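You operate a simulated robot arm through the tools that you are given. There is no shell and no other tool.

Carry out the task below with a simulated robot arm. There is one attempt and no reset: what you move stays moved.

Task
Take the static off the cup with the yellow band, then tare it in the green-key balance.
Fine: stand it on the grey mat till the ioniser shows clear, switch that off again, load it by the top door and shut that; the other cup stays off the mat. Other keys and knobs, the mouse and the wooden box on the rollers stay as they are. Set down upright: what you pick out.

Only the result counts: the job must be done as asked and must still hold three seconds after the hand-in. Knocking over, shifting, dropping, spilling or breaking anything else fails it.

Robot
A 7-joint arm with a two-finger parallel gripper, fixed in place. Base frame: the origin is on the floor under the middle of its stand, x ahead of it, y to its left, z up. Units: m, degrees, N and s.
It reaches about 1.247 m from its shoulder. Its first joint turns from -132.0 to 132.0 degrees. Payload 3.91 kg.
The TCP is the grasp point between the finger pads, 0.03 m short of the fingertips. In the tool frame z runs along the fingers and y along their closing line. Largest opening 0.11 m; finger width 0.02, thickness 0.01; the body of the gripper, 0.048 by 0.112 m, starts 0.055 m behind the TCP.
Orientation is that of the tool frame in the base frame, as a unit quaternion [x, y, z, w]. With the fingers straight down and closing along the base's y, the tool's x points along the base's -x, its y along +y and its z along -z.

Tools
- The arm moves only by the tool send_rows. Its argument "increments" is a list of rows, each an object of numbers (a shift or turn left out is 0, a gripper value left out holds the last): "x", "y", "z": the shift along the tool's x, y, z in m; "ax", "ay", "az": the turn, a rotation vector about the tool's x, y, z in degrees. In form: [{"x": .., "y": .., "z": .., "ax": .., "ay": .., "az": ..}, ...]. A call has 1 to 20 rows; each row is the pose to reach, as a shift and turn from the pose commanded when the call began, along the tool's axes at that moment. "fingers" is the opening, from 0 (shut) to 1 (fully open), set as the call begins (left out, the last holds). A row lasts 0.2 s, in which the tool goes at most 0.05 m and 8.6 degrees; a call with a longer step from one row to the next is refused whole, and so is a gripper value outside its range. Where a pose cannot be reached the arm comes as near as it can. A force on the tool above 40 N (or 10 N above the force at the start of the call, whichever is more), or a blocked arm, ends the call early, and 0.2 s more pass. The fingers move at their own pace (about 0.108 m/s each) and stop on an object; they squeeze with about 27 N. The grip force told is the motor's: it shows also when the fingers shut on nothing. Time passes only in rows, and 0.2 s behind the last, so rows that repeat a pose let the fingers close. The reply holds the time, the measured pose of the TCP, the force on the tool along the base axes, the opening and the grip force, in the units named above and with some noise, with the torque about the TCP (base axes, N m) and any sound that the robot's microphone picked up.
- Cameras (640 x 400 px; columns grow to the right, rows downward): "scene" is fixed at [0.4017, -0.502, 1.4581]; the picture's right is [-0.28, -0.96, 0.00], its down [-0.88, 0.26, -0.40] and it looks along [0.39, -0.11, -0.92] (base axes); focal length 214 px, centre (320, 200). "wrist" rides on the gripper at [0.072, 0.017, -0.103] in the tool frame; the picture's right is [-0.23, 0.97, 0.00], its down [-0.76, -0.18, -0.62] and it looks along [-0.61, -0.14, 0.78] (tool axes); focal length 222 px, centre (320, 200). There is no depth. A picture from a camera that has moved, and an enlarged one, comes with that camera's place and axes in the base frame and with its lens.
- grab_frame(camera): a new picture of that camera. The clock stands still meanwhile.
- enlarge(camera, box): a new picture of the part [left, top, right, bottom] of that camera's present view, enlarged. The clock stands still meanwhile.
- hand_in(): hands the job in; it is judged then, once.

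Nothing tells you positions but the pictures and the camera data. Unless the task says otherwise, let go and move clear before handing in.

The tools are called as a command line: name --argument value ..., lists and objects as JSON in quotes. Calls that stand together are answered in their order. send_rows: Moves the arm, as the interface text tells. Its arguments: {"type":"object","properties":{"increments":{"type":"array","items":{"type":"object","properties":{"x":{"type":"number"},"y":{"type":"number"},"z":{"type":"number"},"ax":{"type":"number"},"ay":{"type":"number"},"az":{"type":"number"}}}},"fingers":{"type":"number"}},"required":["increments"]} The other tools are called the same way: grab_frame (camera) takes a picture; enlarge (camera, box) takes an enlarged picture of a part of a camera's view; hand_in () hands the job in.

At the start:

```text
time: 0.0
position: [0.5477, -0.1362, 1.3274]
ee_rot: [0.0, 1.0, 0.0, 0.0]
force: [-0.3, 0.4, -0.4]
wrist_torque: [-0.01, -0.01, 0.02]
gripper_width: 0.1099
grasp_force: 0.2
```

scene: 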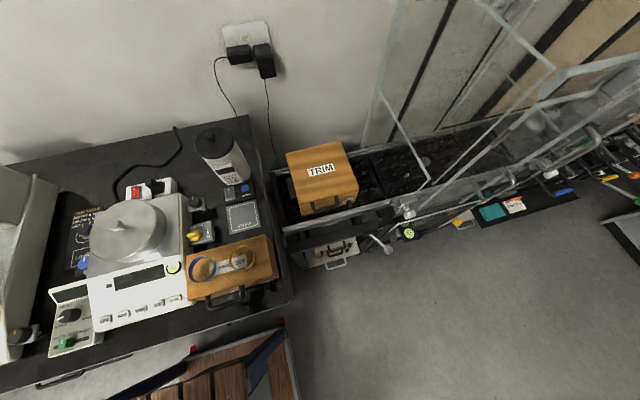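
wrist: 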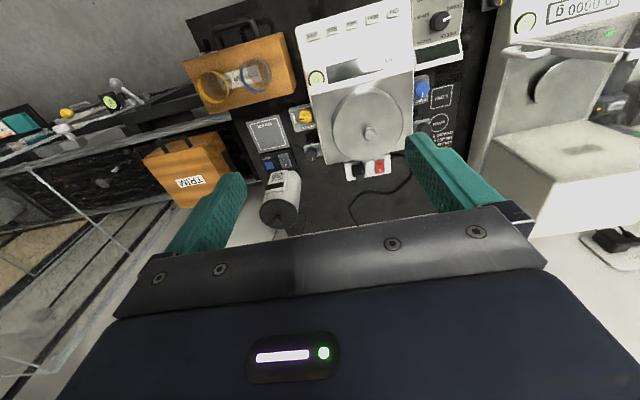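

I see a bench with balances, a wooden tray holding two cups, an ioniser-like cylinder and a small mat. I'll take enlarged views first to identify everything.

enlarge --camera "scene" --box '[160, 110, 300, 320]'

enlarge --camera "scene" --box '[0, 150, 200, 370]'

enlarge --camera "wrist" --box '[180, 0, 420, 220]'

enlarge --camera "wrist" --box '[400, 0, 640, 260]'

```text
1.90 times, centred on (230, 215) of scene
camera zoom: at [0.4017, -0.502, 1.4581], right [-0.28, -0.96, 0.0], down [-0.88, 0.26, -0.4], along [0.39, -0.11, -0.92], focal length 408 px, centre (491, 171)
```

zoom: 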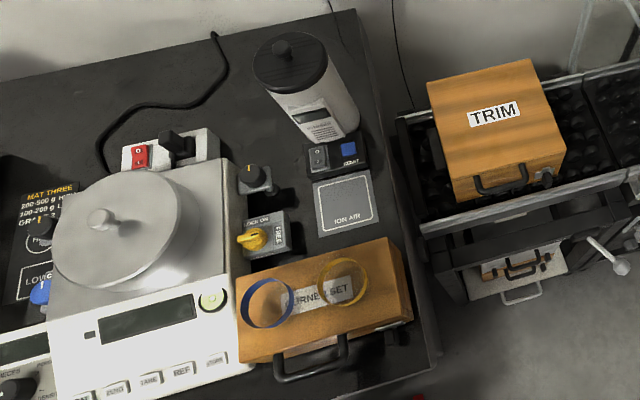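

```text
1.82 times, centred on (100, 260) of scene
camera zoom: at [0.4017, -0.502, 1.4581], right [-0.28, -0.96, 0.0], down [-0.88, 0.26, -0.4], along [0.39, -0.11, -0.92], focal length 390 px, centre (720, 91)
```

zoom: 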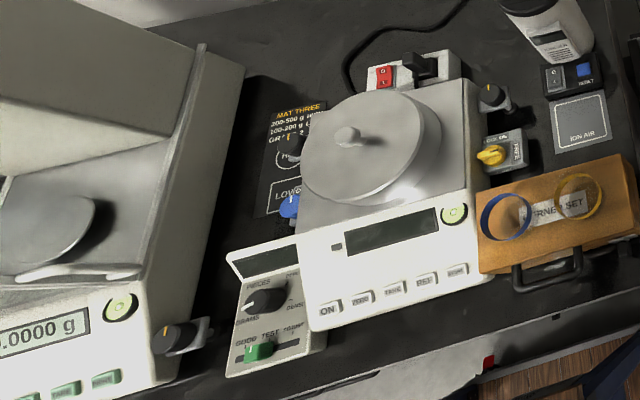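

```text
1.82 times, centred on (300, 110) of wrist
camera zoom: at [0.4755, -0.1195, 1.4305], right [0.23, 0.97, 0.0], down [0.76, -0.18, 0.62], along [0.61, -0.14, -0.78], focal length 404 px, centre (356, 364)
```

zoom: 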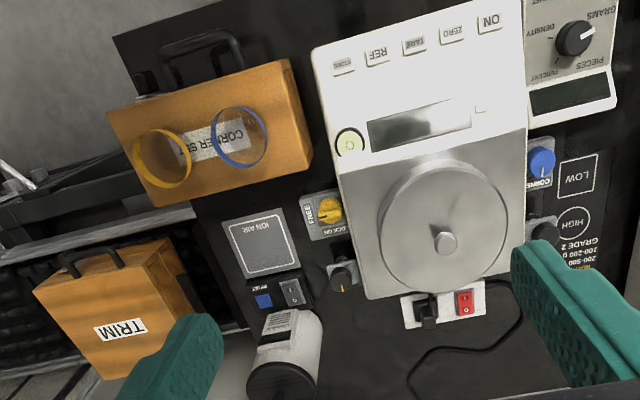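

```text
1.54 times, centred on (520, 130) of wrist
camera zoom: at [0.4755, -0.1195, 1.4305], right [0.23, 0.97, 0.0], down [0.76, -0.18, 0.62], along [0.61, -0.14, -0.78], focal length 342 px, centre (12, 308)
```

zoom: 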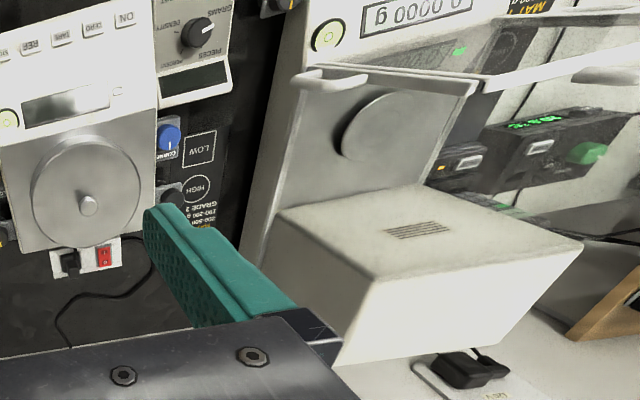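

The mat works out at about (0.70, -0.33, 0.79), and the glass-shielded balance is further to +y. I'll move high and to the left to look at that balance.

send_rows --increments '[{"y": 0.05}, {"y": 0.1}, {"y": 0.15}, {"y": 0.2}, {"y": 0.25}, {"y": 0.3}, {"y": 0.35}, {"y": 0.4}, {"y": 0.45}]'

grab_frame --camera "wrist"

grab_frame --camera "scene"

```text
time: 2.0
position: [0.5472, 0.3144, 1.329]
ee_rot: [0.0, 1.0, -0.001, 0.001]
force: [-0.4, -0.2, 0.9]
wrist_torque: [0.04, 0.0, 0.04]
gripper_width: 0.11
grasp_force: 0.0
```

```text
taken
camera wrist: at [0.4751, 0.3309, 1.4326], right [0.23, 0.97, 0.0], down [0.76, -0.18, 0.62], along [0.61, -0.14, -0.78], focal length 222 px, centre (320, 200)
```

wrist: 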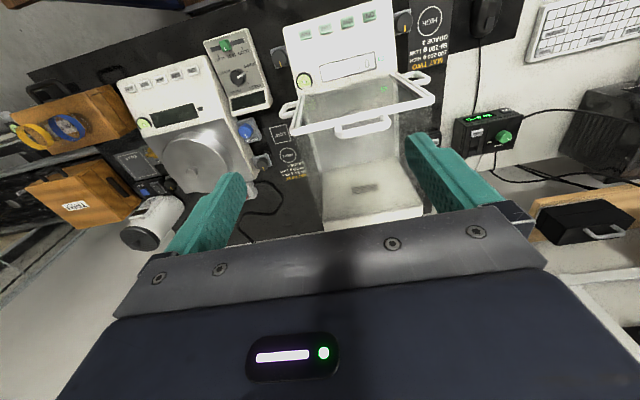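

```text
taken
```

scene: 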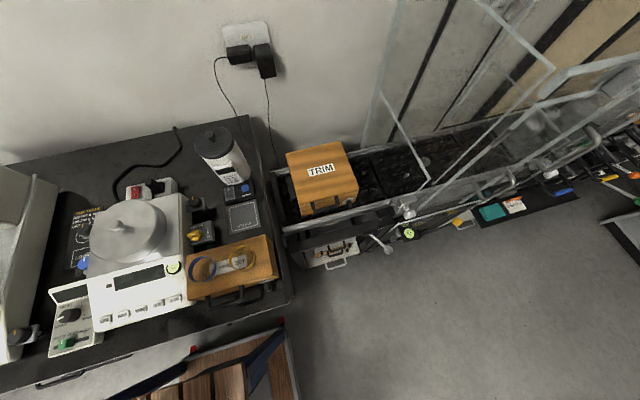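

enlarge --camera "wrist" --box '[270, 0, 450, 120]'

enlarge --camera "wrist" --box '[260, 60, 460, 230]'

enlarge --camera "wrist" --box '[430, 0, 640, 140]'

enlarge --camera "wrist" --box '[0, 60, 260, 240]'

```text
3.33 times, centred on (360, 60) of wrist
camera zoom: at [0.4751, 0.3309, 1.4326], right [0.23, 0.97, 0.0], down [0.76, -0.18, 0.62], along [0.61, -0.14, -0.78], focal length 740 px, centre (187, 667)
```

zoom: 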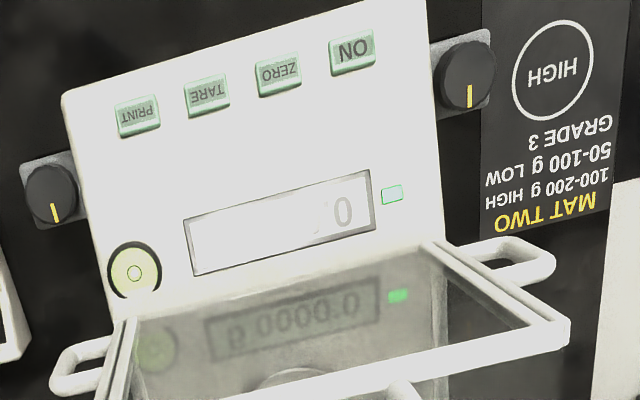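

```text
2.35 times, centred on (360, 145) of wrist
camera zoom: at [0.4751, 0.3309, 1.4326], right [0.23, 0.97, 0.0], down [0.76, -0.18, 0.62], along [0.61, -0.14, -0.78], focal length 523 px, centre (226, 329)
```

zoom: 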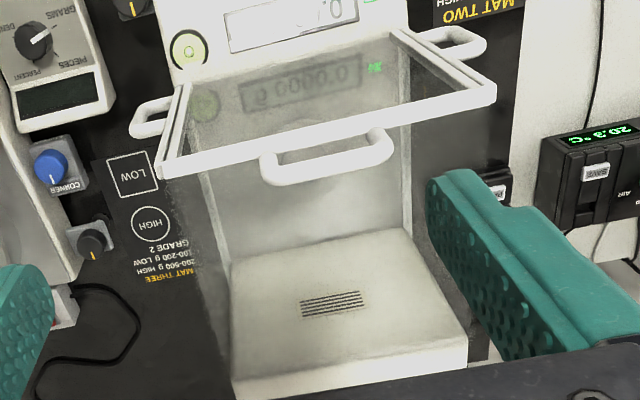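

```text
2.86 times, centred on (535, 70) of wrist
camera zoom: at [0.4751, 0.3309, 1.4326], right [0.23, 0.97, 0.0], down [0.76, -0.18, 0.62], along [0.61, -0.14, -0.78], focal length 635 px, centre (-294, 571)
```

zoom: 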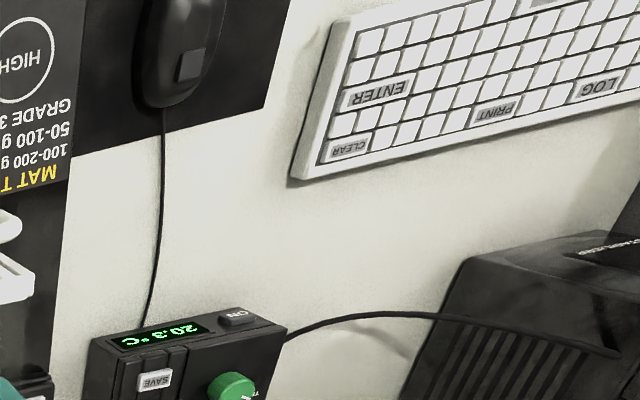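

```text
2.22 times, centred on (130, 150) of wrist
camera zoom: at [0.4751, 0.3309, 1.4326], right [0.23, 0.97, 0.0], down [0.76, -0.18, 0.62], along [0.61, -0.14, -0.78], focal length 494 px, centre (742, 311)
```

zoom: 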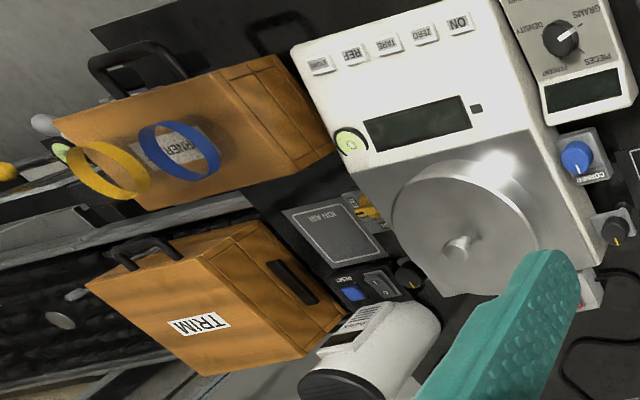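

The green-key balance (ON/ZERO/TARE/PRINT) stands around x≈0.6, y≈0.37 and has a glass shield. I'll get a second viewpoint to triangulate its door, handle and keys.

send_rows --increments '[{"x": 0.04, "y": 0.01, "z": 0.02}, {"x": 0.08, "y": 0.02, "z": 0.04}, {"x": 0.12, "y": 0.03, "z": 0.06}, {"x": 0.16, "y": 0.04, "z": 0.08}, {"x": 0.2, "y": 0.05, "z": 0.1}]'

grab_frame --camera "wrist"

enlarge --camera "wrist" --box '[240, 20, 480, 190]'

```text
time: 3.2
position: [0.3466, 0.3667, 1.2265]
ee_rot: [-0.001, 1.0, 0.0, 0.0]
force: [-0.2, 0.4, 0.4]
wrist_torque: [-0.02, 0.02, 0.08]
gripper_width: 0.1101
grasp_force: 0.0
```

```text
taken
camera wrist: at [0.2752, 0.3826, 1.3299], right [0.23, 0.97, 0.0], down [0.76, -0.18, 0.62], along [0.61, -0.14, -0.78], focal length 222 px, centre (320, 200)
```

wrist: 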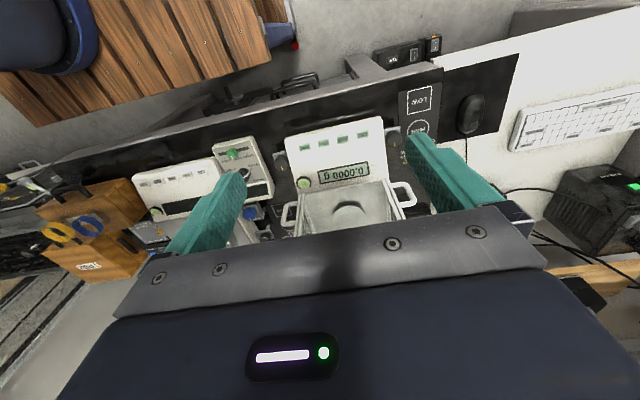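

```text
2.35 times, centred on (360, 105) of wrist
camera zoom: at [0.2752, 0.3826, 1.3299], right [0.23, 0.97, 0.0], down [0.76, -0.18, 0.62], along [0.61, -0.14, -0.78], focal length 523 px, centre (226, 424)
```

zoom: 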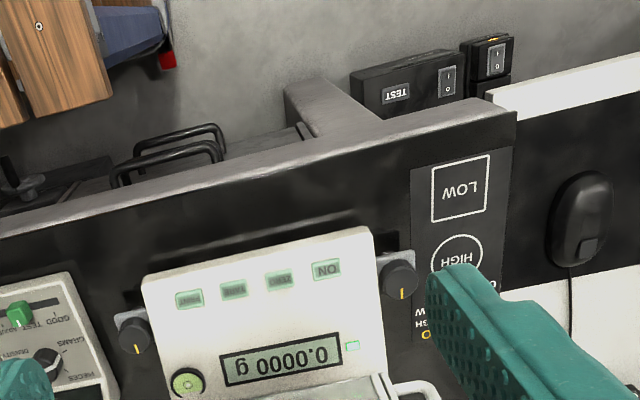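

The last view pointed too far back. I'll go forward and to the left for a second view of the glass shield.

send_rows --increments '[{"x": -0.035, "y": 0.025, "z": 0}, {"x": -0.07, "y": 0.05, "z": 0}, {"x": -0.105, "y": 0.075, "z": 0}, {"x": -0.14, "y": 0.1, "z": 0}, {"x": -0.175, "y": 0.125, "z": 0}]'

grab_frame --camera "wrist"

enlarge --camera "wrist" --box '[200, 0, 430, 220]'

```text
time: 4.4
position: [0.5231, 0.4891, 1.2256]
ee_rot: [0.0, 1.0, 0.001, 0.001]
force: [-0.6, 0.0, 0.6]
wrist_torque: [0.01, -0.01, -0.01]
gripper_width: 0.1098
grasp_force: 0.1
```

```text
taken
camera wrist: at [0.4514, 0.5051, 1.3294], right [0.23, 0.97, 0.0], down [0.76, -0.18, 0.62], along [0.61, -0.14, -0.78], focal length 222 px, centre (320, 200)
```

wrist: 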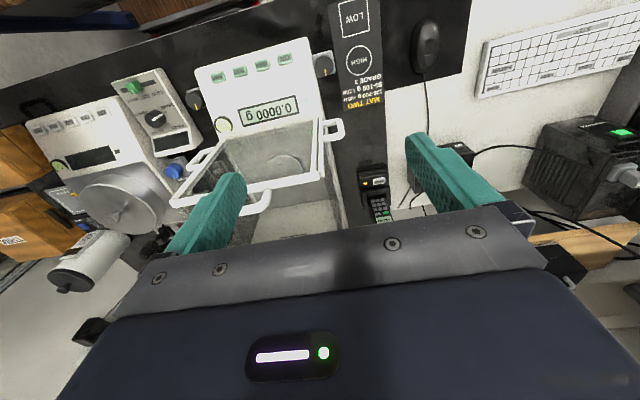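

```text
1.82 times, centred on (315, 110) of wrist
camera zoom: at [0.4514, 0.5051, 1.3294], right [0.23, 0.97, 0.0], down [0.76, -0.18, 0.62], along [0.61, -0.14, -0.78], focal length 404 px, centre (329, 364)
```

zoom: 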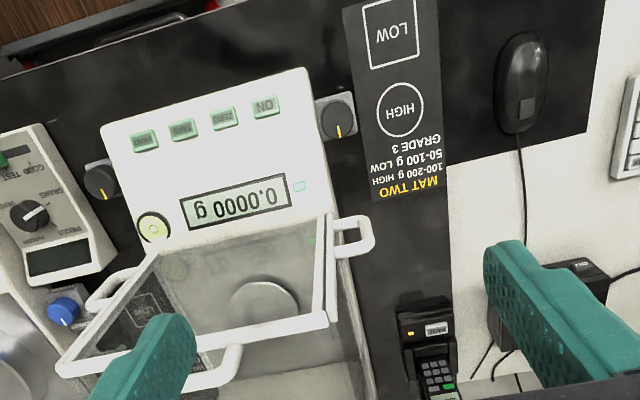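

The chamber front glass is at x≈0.60, its top at z≈1.09 and its back wall at x≈0.80. Next I'll look closely at the cups, the mat and the ioniser control.

send_rows --increments '[{"y": -0.03, "z": -0.035}, {"y": -0.075, "z": -0.04}, {"y": -0.12, "z": -0.04}, {"y": -0.165, "z": -0.04}, {"y": -0.21, "z": -0.04}, {"y": -0.255, "z": -0.04}, {"y": -0.3, "z": -0.04}, {"y": -0.345, "z": -0.04}, {"y": -0.39, "z": -0.04}, {"y": -0.435, "z": -0.04}, {"y": -0.48, "z": -0.04}, {"y": -0.525, "z": -0.04}, {"y": -0.57, "z": -0.04}, {"y": -0.615, "z": -0.04}, {"y": -0.66, "z": -0.03}, {"y": -0.705, "z": -0.01}, {"y": -0.74, "z": 0.02}, {"y": -0.77, "z": 0.05}]'

grab_frame --camera "wrist"

enlarge --camera "wrist" --box '[200, 0, 450, 200]'

enlarge --camera "scene" --box '[185, 120, 275, 180]'

enlarge --camera "scene" --box '[190, 170, 290, 320]'

```text
time: 8.2
position: [0.524, -0.2811, 1.1771]
ee_rot: [0.0, 1.0, 0.0, 0.0]
force: [-0.4, 0.3, 0.4]
wrist_torque: [-0.03, -0.01, 0.0]
gripper_width: 0.1098
grasp_force: 0.1
```

```text
taken
camera wrist: at [0.4509, -0.2647, 1.2811], right [0.23, 0.97, 0.0], down [0.76, -0.18, 0.62], along [0.61, -0.14, -0.78], focal length 222 px, centre (320, 200)
```

wrist: 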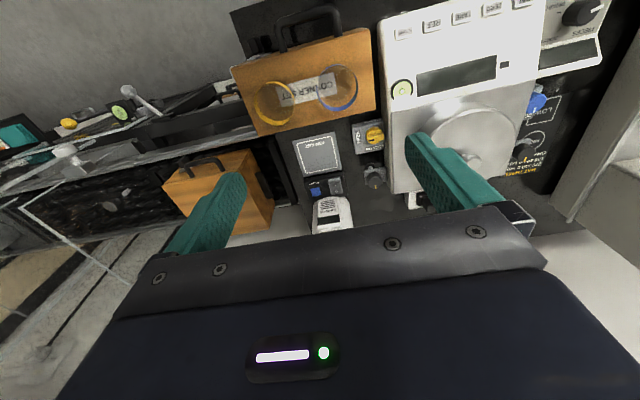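

```text
2.00 times, centred on (325, 100) of wrist
camera zoom: at [0.4509, -0.2647, 1.2811], right [0.23, 0.97, 0.0], down [0.76, -0.18, 0.62], along [0.61, -0.14, -0.78], focal length 444 px, centre (310, 400)
```

zoom: 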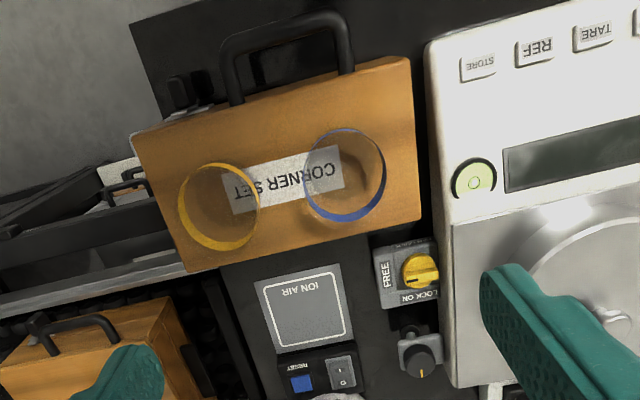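

```text
6.67 times, centred on (230, 150) of scene
camera zoom: at [0.4017, -0.502, 1.4581], right [-0.28, -0.96, 0.0], down [-0.88, 0.26, -0.4], along [0.39, -0.11, -0.92], focal length 1430 px, centre (920, 533)
```

zoom: 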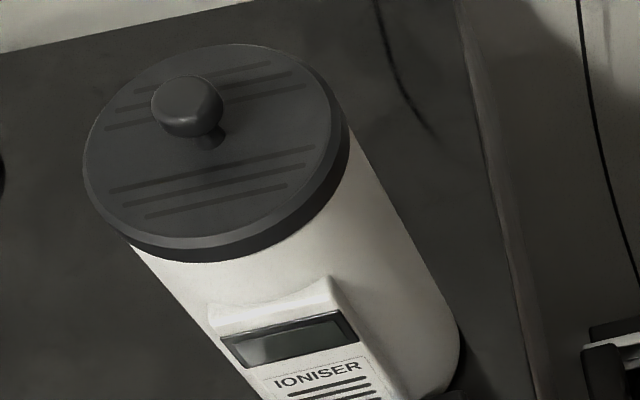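

```text
2.67 times, centred on (240, 245) of scene
camera zoom: at [0.4017, -0.502, 1.4581], right [-0.28, -0.96, 0.0], down [-0.88, 0.26, -0.4], along [0.39, -0.11, -0.92], focal length 572 px, centre (533, 80)
```

zoom: 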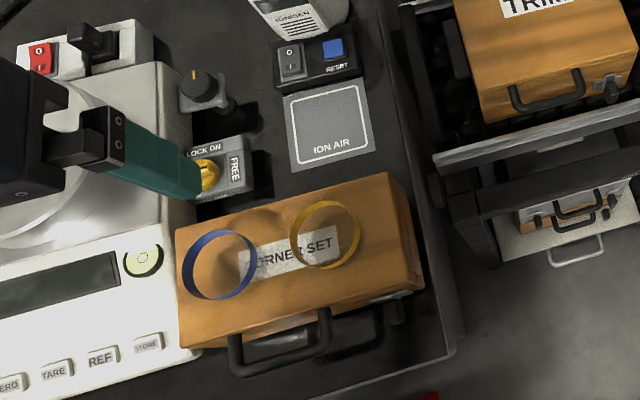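

The ioniser display is dark, and its 0/I rocker sits between the cylinder and the mat. I'll zoom in on the rocker and the cups.

enlarge --camera "scene" --box '[216, 172, 260, 202]'

enlarge --camera "wrist" --box '[260, 60, 360, 130]'

enlarge --camera "wrist" --box '[290, 160, 370, 220]'

enlarge --camera "scene" --box '[185, 230, 285, 300]'

```text
13.33 times, centred on (238, 187) of scene
camera zoom: at [0.4017, -0.502, 1.4581], right [-0.28, -0.96, 0.0], down [-0.88, 0.26, -0.4], along [0.39, -0.11, -0.92], focal length 2860 px, centre (1413, 373)
```

zoom: 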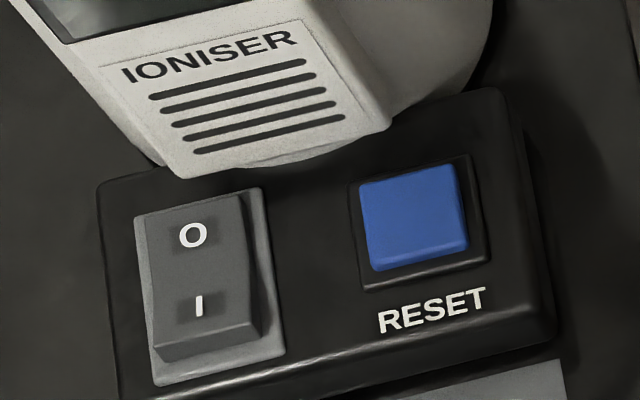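

```text
5.71 times, centred on (310, 95) of wrist
camera zoom: at [0.4509, -0.2647, 1.2811], right [0.23, 0.97, 0.0], down [0.76, -0.18, 0.62], along [0.61, -0.14, -0.78], focal length 1269 px, centre (377, 800)
```

zoom: 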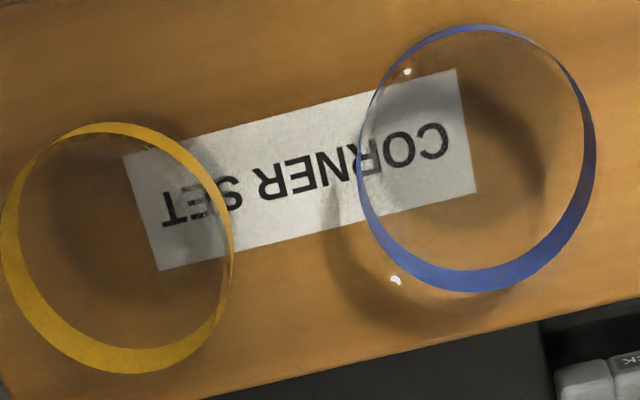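

```text
6.67 times, centred on (330, 190) of wrist
camera zoom: at [0.4509, -0.2647, 1.2811], right [0.23, 0.97, 0.0], down [0.76, -0.18, 0.62], along [0.61, -0.14, -0.78], focal length 1481 px, centre (253, 267)
```

zoom: 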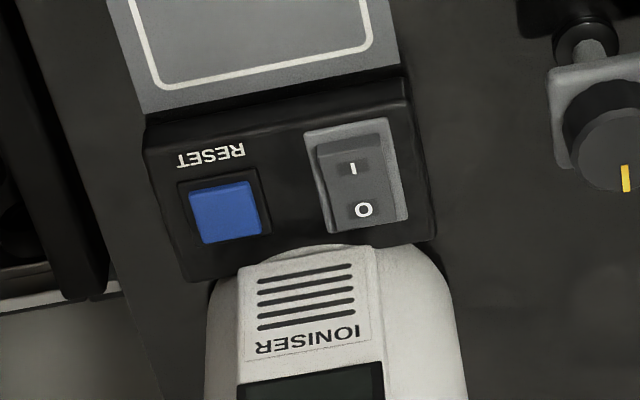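

```text
5.71 times, centred on (235, 265) of scene
camera zoom: at [0.4017, -0.502, 1.4581], right [-0.28, -0.96, 0.0], down [-0.88, 0.26, -0.4], along [0.39, -0.11, -0.92], focal length 1226 px, centre (806, -171)
```

zoom: 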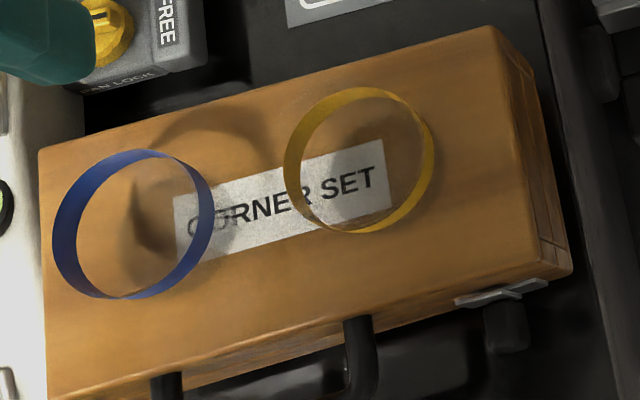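

The rocker's O end is pressed down, so the ioniser is off. The cups stand on the wooden CORNER SET box (top z≈0.91), with the yellow one at about (0.526, -0.348). Next I'll look at the balance from the front with the gripper tilted, to see how the top door is built.

send_rows --increments '[{"x": 0.012, "y": 0.04, "z": -0.015, "ay": 0}, {"x": 0.024, "y": 0.085, "z": -0.02, "ay": 0}, {"x": 0.036, "y": 0.13, "z": -0.025, "ay": -5}, {"x": 0.048, "y": 0.175, "z": -0.03, "ay": -10}, {"x": 0.06, "y": 0.22, "z": -0.03, "ay": -15}, {"x": 0.075, "y": 0.265, "z": -0.03, "ay": -20}, {"x": 0.09, "y": 0.31, "z": -0.03, "ay": -26}, {"x": 0.105, "y": 0.355, "z": -0.03, "ay": -32}, {"x": 0.12, "y": 0.4, "z": -0.03, "ay": -38}, {"x": 0.135, "y": 0.44, "z": -0.03, "ay": -44}]'

grab_frame --camera "wrist"

enlarge --camera "wrist" --box '[240, 60, 480, 220]'

```text
time: 10.4
position: [0.3884, 0.1587, 1.206]
ee_rot: [0.001, 0.927, 0.0, 0.375]
force: [0.6, -0.3, 0.0]
wrist_torque: [0.01, -0.04, 0.04]
gripper_width: 0.11
grasp_force: 0.1
```

```text
taken
camera wrist: at [0.2647, 0.1748, 1.229], right [0.16, 0.97, 0.16], down [0.11, -0.18, 0.98], along [0.98, -0.14, -0.14], focal length 222 px, centre (320, 200)
```

wrist: 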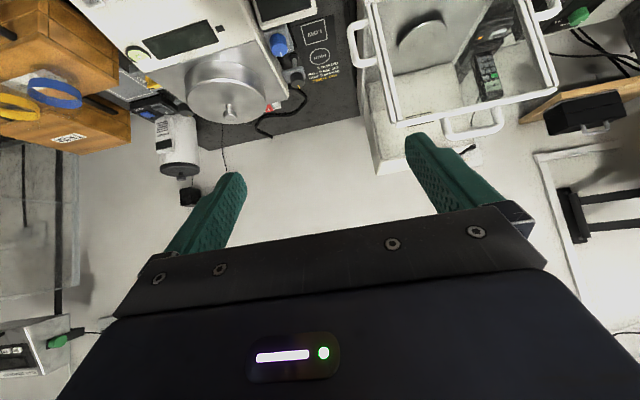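

```text
2.50 times, centred on (360, 140) of wrist
camera zoom: at [0.2647, 0.1748, 1.229], right [0.16, 0.97, 0.16], down [0.11, -0.18, 0.98], along [0.98, -0.14, -0.14], focal length 555 px, centre (220, 350)
```

zoom: 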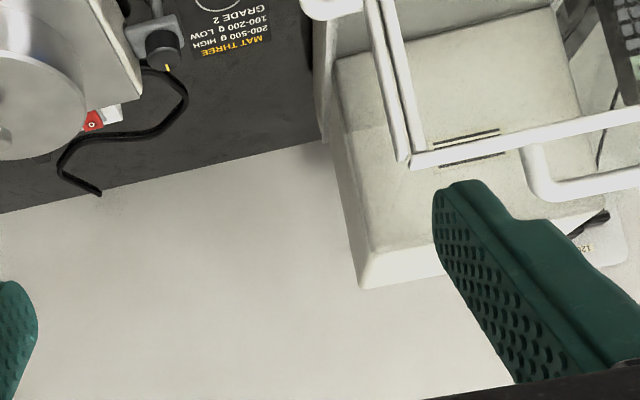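

send_rows --increments '[{"y": 0.045}, {"y": 0.09}, {"y": 0.135}, {"y": 0.18}, {"y": 0.21}]'

grab_frame --camera "wrist"

enlarge --camera "wrist" --box '[210, 0, 430, 180]'

```text
time: 11.6
position: [0.3889, 0.3691, 1.2086]
ee_rot: [0.001, 0.927, 0.0, 0.374]
force: [0.7, 0.4, -0.3]
wrist_torque: [0.0, 0.0, 0.0]
gripper_width: 0.1101
grasp_force: 0.0
```

```text
taken
camera wrist: at [0.2652, 0.3856, 1.2317], right [0.16, 0.97, 0.16], down [0.12, -0.18, 0.98], along [0.98, -0.14, -0.14], focal length 222 px, centre (320, 200)
```

wrist: 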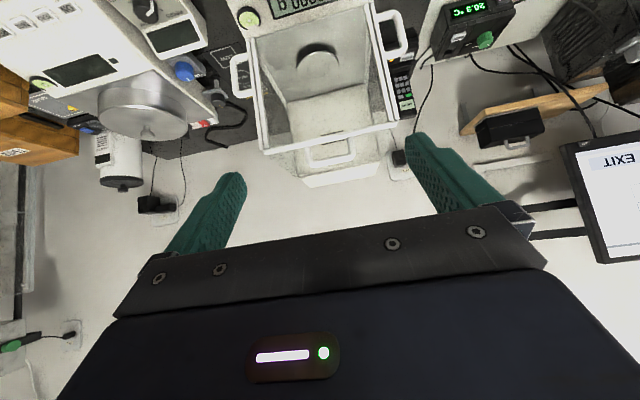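

```text
2.22 times, centred on (320, 90) of wrist
camera zoom: at [0.2652, 0.3856, 1.2317], right [0.16, 0.97, 0.16], down [0.12, -0.18, 0.98], along [0.98, -0.14, -0.14], focal length 494 px, centre (320, 444)
```

zoom: 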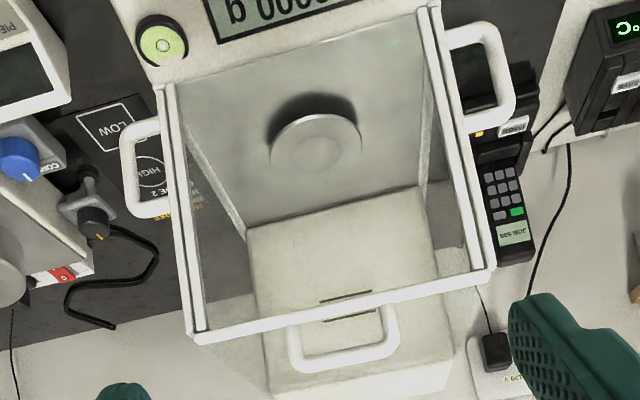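

This view shows it clearly. The top door has an upright U-handle at about (0.61, 0.362, 1.095–1.13), and the pan is near (0.67, 0.37, 0.905). I'll straighten the tool, shut the fingers and come up to the front of the handle.

send_rows --increments '[{"ay": 7.4}, {"ay": 14.8}, {"ay": 22.2}, {"ay": 29.6}, {"ay": 37}, {"ay": 43.95}, {"ay": 43.95}]' --fingers 0

```text
time: 13.2
position: [0.3881, 0.3712, 1.2088]
ee_rot: [0.0, 1.0, 0.001, 0.0]
force: [0.5, 0.5, 0.0]
wrist_torque: [-0.01, -0.02, 0.01]
gripper_width: 0.0
grasp_force: 27.1
```

send_rows --increments '[{"x": -0.045, "y": -0.003}, {"x": -0.09, "y": -0.006}, {"x": -0.135, "y": -0.009}, {"x": -0.142, "y": -0.009}]'

grab_frame --camera "wrist"

enlarge --camera "wrist" --box '[240, 60, 440, 200]'

```text
time: 14.2
position: [0.531, 0.362, 1.206]
ee_rot: [0.001, 1.0, -0.001, -0.001]
force: [0.8, 0.4, 0.7]
wrist_torque: [0.02, -0.02, 0.02]
gripper_width: 0.0001
grasp_force: 26.8
```

```text
taken
camera wrist: at [0.4585, 0.3776, 1.3088], right [0.23, 0.97, 0.0], down [0.76, -0.18, 0.62], along [0.61, -0.14, -0.78], focal length 222 px, centre (320, 200)
```

wrist: 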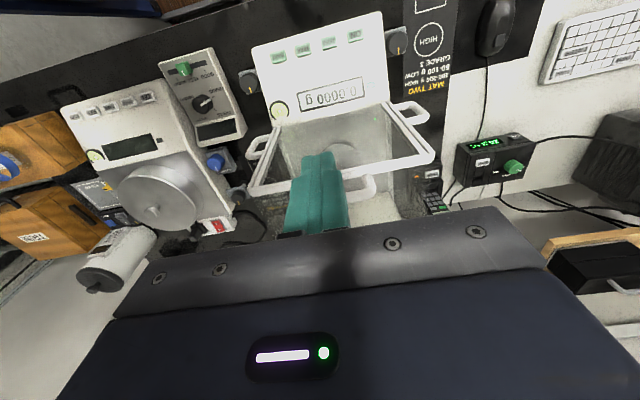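

```text
2.86 times, centred on (340, 130) of wrist
camera zoom: at [0.4585, 0.3776, 1.3088], right [0.23, 0.97, 0.0], down [0.76, -0.18, 0.62], along [0.61, -0.14, -0.78], focal length 635 px, centre (263, 400)
```

zoom: 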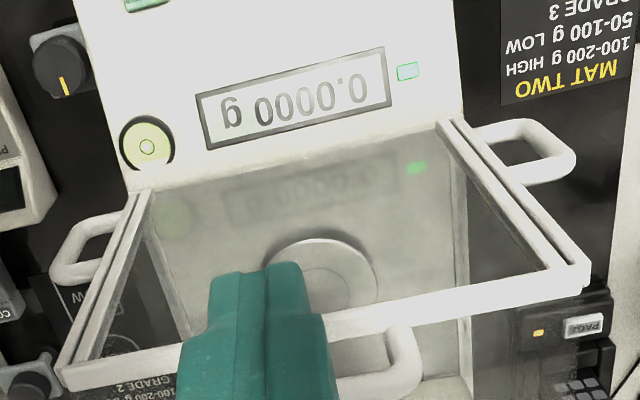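

Fingers are shut in front of the handle. I'll drop the tips to about z=1.11 and push gently toward +x.

send_rows --increments '[{"x": -0.01, "z": 0.03}, {"x": -0.015, "z": 0.065}, {"x": -0.03, "z": 0.066}, {"x": -0.05, "z": 0.066}, {"x": -0.06, "z": 0.066}, {"x": -0.07, "z": 0.066}, {"x": -0.08, "z": 0.066}]'

enlarge --camera "wrist" --box '[240, 60, 440, 200]'

```text
time: 15.8
position: [0.6097, 0.3615, 1.1415]
ee_rot: [0.0, 1.0, 0.0, 0.0]
force: [-0.2, -0.2, -0.8]
wrist_torque: [0.01, 0.02, 0.0]
gripper_width: 0.0
grasp_force: 27.2
```

```text
2.86 times, centred on (340, 130) of wrist
camera zoom: at [0.5371, 0.3768, 1.2445], right [0.23, 0.97, 0.0], down [0.76, -0.18, 0.62], along [0.61, -0.14, -0.78], focal length 635 px, centre (263, 400)
```

zoom: 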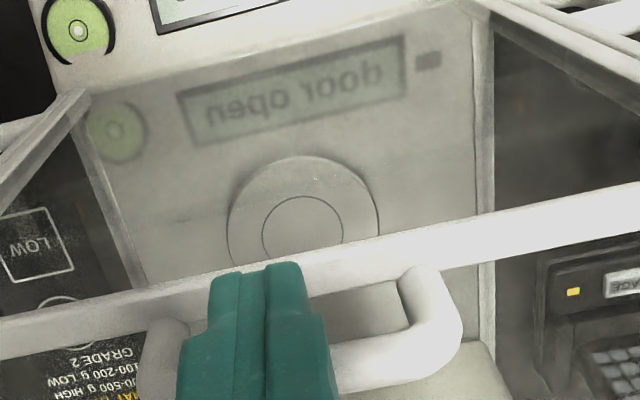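

The display shows "door open", so the door slides back easily. I'll keep pushing until it stops.

send_rows --increments '[{"x": -0.02}, {"x": -0.04}, {"x": -0.06}, {"x": -0.08}, {"x": -0.1}]'

grab_frame --camera "wrist"

```text
time: 17.0
position: [0.7115, 0.3615, 1.1423]
ee_rot: [0.0, 1.0, 0.0, 0.0]
force: [-0.6, 0.0, 0.6]
wrist_torque: [-0.02, -0.06, -0.02]
gripper_width: 0.0
grasp_force: 27.1
```

```text
taken
camera wrist: at [0.6386, 0.3777, 1.2443], right [0.23, 0.97, 0.0], down [0.76, -0.18, 0.62], along [0.61, -0.14, -0.78], focal length 222 px, centre (320, 200)
```

wrist: 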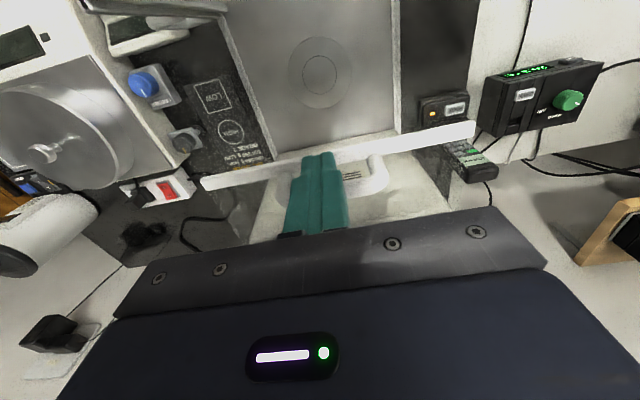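

send_rows --increments '[{"x": -0.02}, {"x": -0.035}, {"x": -0.05}, {"x": -0.06}, {"x": -0.07}, {"x": -0.08}]'

grab_frame --camera "wrist"

```text
time: 18.1
position: [0.7666, 0.3598, 1.1413]
ee_rot: [-0.001, 1.0, 0.0, -0.006]
force: [-28.6, -4.9, 10.7]
wrist_torque: [-0.11, 0.38, -0.06]
gripper_width: 0.0001
grasp_force: 26.8
stopped in row 5: the force on the tool passed its limit at 63 N (the readings are from after the stop); the commanded pose is now the measured one
```

```text
taken
camera wrist: at [0.6955, 0.3765, 1.2453], right [0.23, 0.97, 0.0], down [0.77, -0.18, 0.62], along [0.6, -0.14, -0.79], focal length 222 px, centre (320, 200)
```

wrist: 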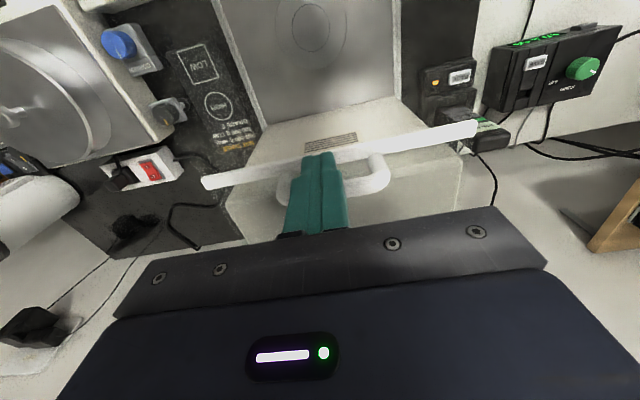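

The door hit its back stop and is fully open. I'll back off, rise and look straight into the chamber to pin down the pan.

send_rows --increments '[{"x": 0.02}, {"x": 0.04, "z": -0.02}, {"x": 0.06, "z": -0.06}, {"x": 0.08, "z": -0.1}, {"x": 0.1, "z": -0.12}]'

grab_frame --camera "wrist"

enlarge --camera "wrist" --box '[220, 0, 440, 160]'

```text
time: 19.3
position: [0.6713, 0.3608, 1.263]
ee_rot: [-0.001, 1.0, -0.001, -0.004]
force: [0.2, 0.3, -0.3]
wrist_torque: [0.0, 0.03, 0.02]
gripper_width: 0.0003
grasp_force: 27.3
```

```text
taken
camera wrist: at [0.5995, 0.3772, 1.3666], right [0.23, 0.97, 0.0], down [0.77, -0.18, 0.62], along [0.6, -0.14, -0.79], focal length 222 px, centre (320, 200)
```

wrist: 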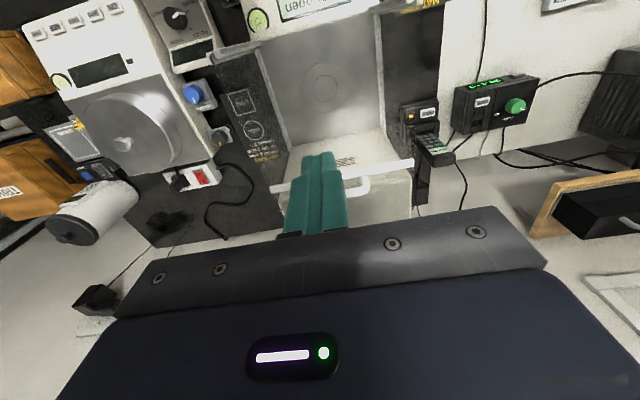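

```text
2.50 times, centred on (330, 80) of wrist
camera zoom: at [0.5995, 0.3772, 1.3666], right [0.23, 0.97, 0.0], down [0.77, -0.18, 0.62], along [0.6, -0.14, -0.79], focal length 555 px, centre (295, 500)
```

zoom: 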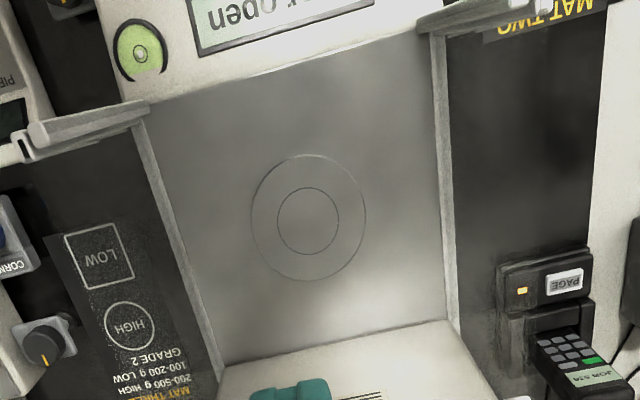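

The chamber is open, and the pan is at about (0.695, 0.366, 0.886). Next I'll open the fingers, turn to -45° yaw and go above the yellow cup to refine its position.

send_rows --increments '[{"x": 0.01, "y": -0.045, "ay": -0.46, "az": 0}, {"x": 0.02, "y": -0.09, "ay": -0.46, "az": -3}, {"x": 0.03, "y": -0.135, "ay": -0.46, "az": -7}, {"x": 0.04, "y": -0.18, "ay": -0.46, "az": -11}, {"x": 0.05, "y": -0.225, "ay": -0.46, "az": -15}, {"x": 0.06, "y": -0.27, "ay": -0.46, "az": -19}, {"x": 0.07, "y": -0.315, "ay": -0.46, "az": -23}, {"x": 0.08, "y": -0.36, "ay": -0.46, "az": -27}, {"x": 0.09, "y": -0.405, "ay": -0.46, "az": -31}, {"x": 0.1, "y": -0.45, "ay": -0.46, "az": -35}, {"x": 0.11, "y": -0.495, "ay": -0.46, "az": -39}, {"x": 0.12, "y": -0.54, "ay": -0.46, "az": -43}, {"x": 0.13, "y": -0.585, "ay": -0.46, "az": -45}, {"x": 0.14, "y": -0.63, "ay": -0.46, "az": -45}, {"x": 0.145, "y": -0.675, "ay": -0.46, "az": -45}, {"x": 0.145, "y": -0.705, "z": 0.03, "ay": -0.46, "az": -45}]' --fingers 1

grab_frame --camera "wrist"

grab_frame --camera "scene"

```text
time: 22.7
position: [0.525, -0.3426, 1.2337]
ee_rot: [-0.384, 0.923, 0.001, -0.001]
force: [0.7, -0.6, 1.2]
wrist_torque: [-0.02, 0.03, 0.0]
gripper_width: 0.1099
grasp_force: 0.0
```

```text
taken
camera wrist: at [0.4614, -0.3833, 1.3357], right [-0.53, 0.85, 0.0], down [0.66, 0.41, 0.62], along [0.53, 0.33, -0.78], focal length 222 px, centre (320, 200)
```

wrist: 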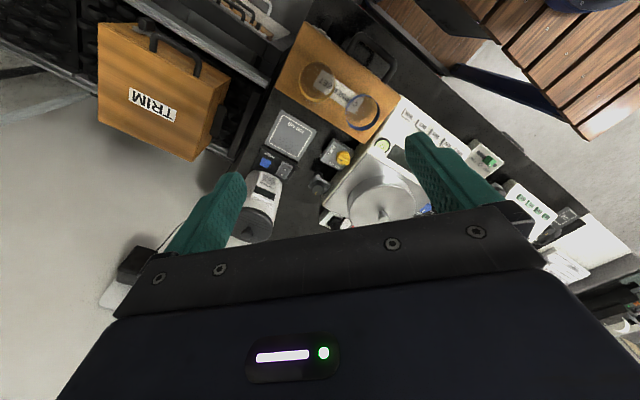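

```text
taken
```

scene: 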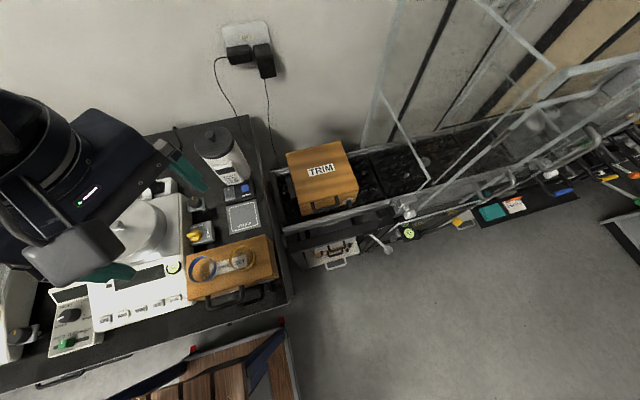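

I can see the camera housing on the gripper, so I'll plan the yaw to keep it clear of things. Here is a closer look at the cups from this pose.

enlarge --camera "wrist" --box '[270, 30, 420, 150]'

send_rows --increments '[{"az": 8.5, "z": 0.01}, {"az": 17, "z": 0.02}, {"az": 25.5, "z": 0.03}, {"az": 34, "z": 0.04}, {"az": 42.5, "z": 0.05}, {"az": 51, "z": 0.06}, {"az": 59.5, "z": 0.07}, {"az": 68, "z": 0.08}, {"az": 76.5, "z": 0.09}, {"az": 85, "z": 0.1}, {"az": 90, "z": 0.11}]'

grab_frame --camera "wrist"

enlarge --camera "wrist" --box '[260, 0, 440, 130]'

```text
3.33 times, centred on (345, 90) of wrist
camera zoom: at [0.4614, -0.3833, 1.3357], right [-0.53, 0.85, 0.0], down [0.66, 0.41, 0.62], along [0.53, 0.33, -0.78], focal length 740 px, centre (237, 567)
```

zoom: 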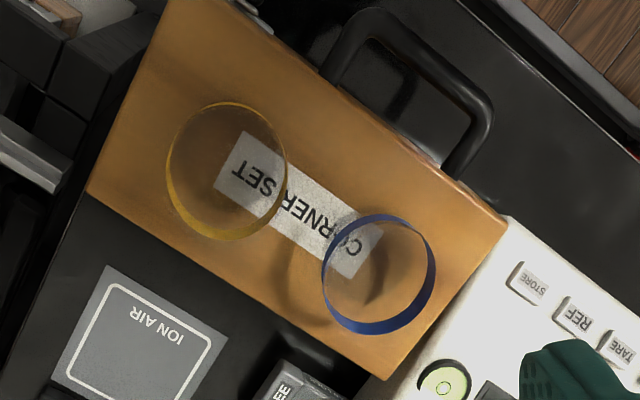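

```text
time: 25.1
position: [0.525, -0.3446, 1.1237]
ee_rot: [0.383, 0.924, 0.001, -0.002]
force: [-0.4, -0.2, 0.1]
wrist_torque: [0.0, 0.01, 0.02]
gripper_width: 0.1101
grasp_force: 0.1
```

```text
taken
camera wrist: at [0.4854, -0.2828, 1.2266], right [0.85, 0.53, 0.0], down [0.41, -0.67, 0.62], along [0.33, -0.53, -0.78], focal length 222 px, centre (320, 200)
```

wrist: 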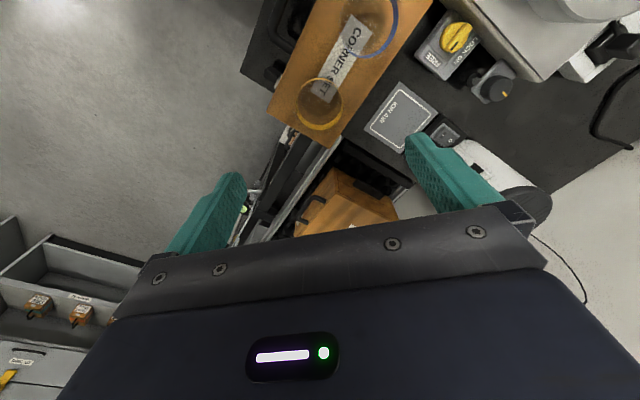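

```text
3.08 times, centred on (350, 65) of wrist
camera zoom: at [0.4854, -0.2828, 1.2266], right [0.85, 0.53, 0.0], down [0.41, -0.67, 0.62], along [0.33, -0.53, -0.78], focal length 684 px, centre (228, 615)
```

zoom: 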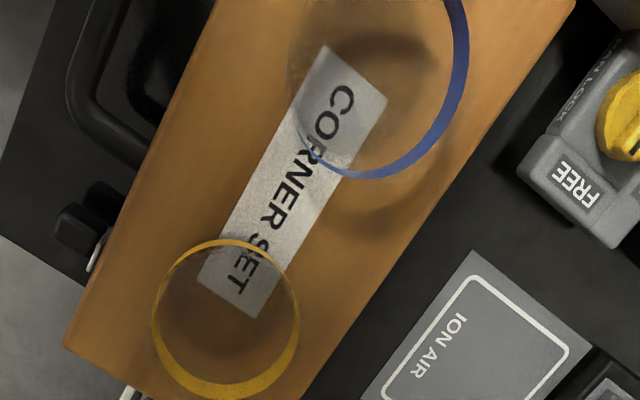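

The views agree: the yellow cup is centred at about (0.526, -0.348) with its band at z≈0.947, and the box top is at 0.909. I'll descend with the fingers open either side of it.

send_rows --increments '[{"x": -0.0031, "y": -0.0017, "z": 0.04}, {"x": -0.0031, "y": -0.0017, "z": 0.08}, {"x": -0.0031, "y": -0.0017, "z": 0.11}, {"x": -0.0031, "y": -0.0017, "z": 0.13}]'

grab_frame --camera "wrist"

enlarge --camera "scene" --box '[150, 200, 300, 320]'

```text
time: 26.1
position: [0.5257, -0.3481, 0.9911]
ee_rot: [0.382, 0.924, 0.0, -0.002]
force: [-0.6, 0.7, -0.4]
wrist_torque: [0.0, -0.02, -0.02]
gripper_width: 0.11
grasp_force: 0.0
```

```text
taken
camera wrist: at [0.486, -0.2863, 1.0949], right [0.85, 0.53, 0.0], down [0.41, -0.67, 0.62], along [0.33, -0.53, -0.78], focal length 222 px, centre (320, 200)
```

wrist: 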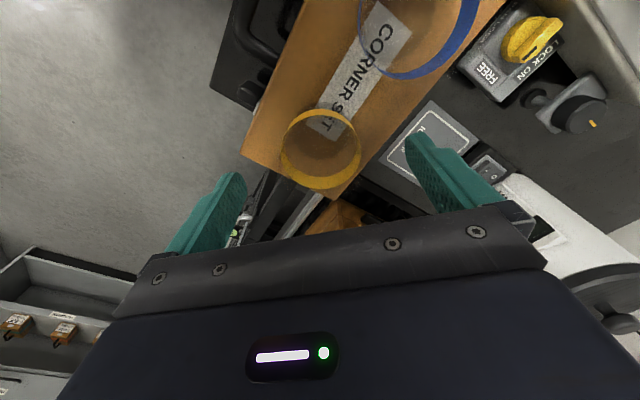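

```text
3.33 times, centred on (225, 260) of scene
camera zoom: at [0.4017, -0.502, 1.4581], right [-0.28, -0.96, 0.0], down [-0.88, 0.26, -0.4], along [0.39, -0.11, -0.92], focal length 715 px, centre (637, 0)
```

zoom: 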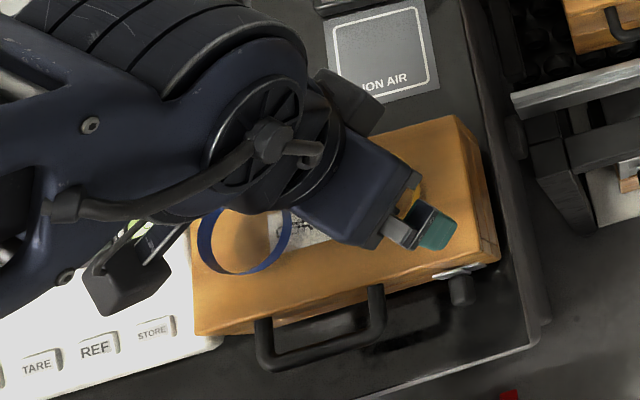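

The cup is centred between the open fingers. I'll go down to grasp height and close.

send_rows --increments '[{"z": 0.015}, {"z": 0.03}, {"z": 0.043}, {"z": 0.043}]'

send_rows --increments '[{"z": 0}, {"z": 0}, {"z": 0}, {"z": 0}]' --fingers 0.4

grab_frame --camera "wrist"

```text
time: 27.1
position: [0.5263, -0.3489, 0.9494]
ee_rot: [0.383, 0.924, 0.001, -0.001]
force: [-0.5, -0.5, 0.8]
wrist_torque: [0.01, -0.01, 0.01]
gripper_width: 0.11
grasp_force: 0.0
```

```text
time: 28.1
position: [0.5252, -0.3476, 0.9499]
ee_rot: [0.382, 0.924, 0.001, -0.002]
force: [0.0, -0.7, 0.2]
wrist_torque: [0.0, -0.01, 0.06]
gripper_width: 0.0565
grasp_force: 27.3
```

```text
taken
camera wrist: at [0.4863, -0.2856, 1.0526], right [0.85, 0.53, 0.0], down [0.41, -0.67, 0.62], along [0.33, -0.53, -0.78], focal length 222 px, centre (320, 200)
```

wrist: 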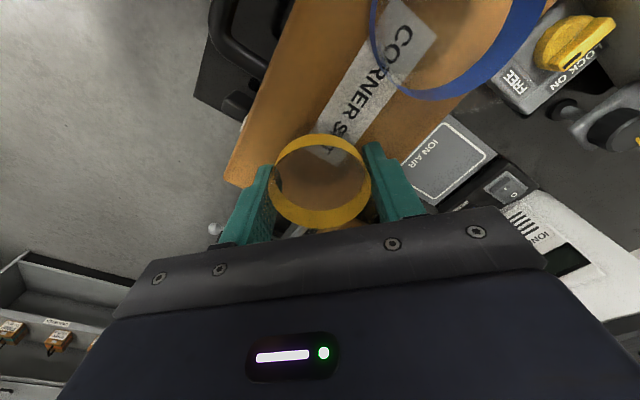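

The cup is gripped (width 0.0565). I'll lift it straight up and carry it over the mat at about (0.697, -0.326).

send_rows --increments '[{"z": -0.02}, {"z": -0.05}, {"z": -0.085}, {"z": -0.12}, {"x": -0.02, "y": 0.026, "z": -0.12}, {"x": -0.042, "y": 0.054, "z": -0.12}, {"x": -0.064, "y": 0.082, "z": -0.12}, {"x": -0.086, "y": 0.11, "z": -0.12}, {"x": -0.1053, "y": 0.1365, "z": -0.12}, {"x": -0.1053, "y": 0.1365, "z": -0.12}]'

grab_frame --camera "wrist"

enlarge --camera "scene" --box '[150, 110, 300, 310]'

```text
time: 30.3
position: [0.6974, -0.3252, 1.0702]
ee_rot: [0.382, 0.924, 0.0, -0.002]
force: [-0.8, 0.1, 0.1]
wrist_torque: [0.01, -0.01, 0.02]
gripper_width: 0.0568
grasp_force: 27.2
```

```text
taken
camera wrist: at [0.6582, -0.2625, 1.1724], right [0.85, 0.53, 0.0], down [0.41, -0.67, 0.62], along [0.33, -0.53, -0.78], focal length 222 px, centre (320, 200)
```

wrist: 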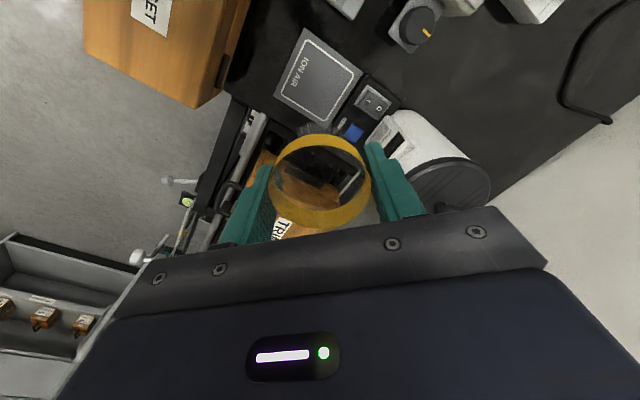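

```text
2.00 times, centred on (225, 210) of scene
camera zoom: at [0.4017, -0.502, 1.4581], right [-0.28, -0.96, 0.0], down [-0.88, 0.26, -0.4], along [0.39, -0.11, -0.92], focal length 429 px, centre (510, 180)
```

zoom: 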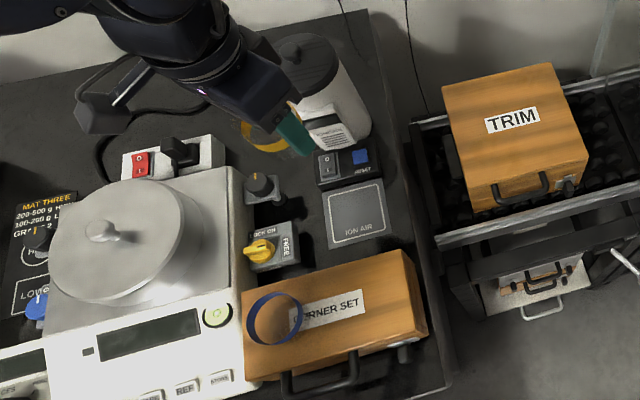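

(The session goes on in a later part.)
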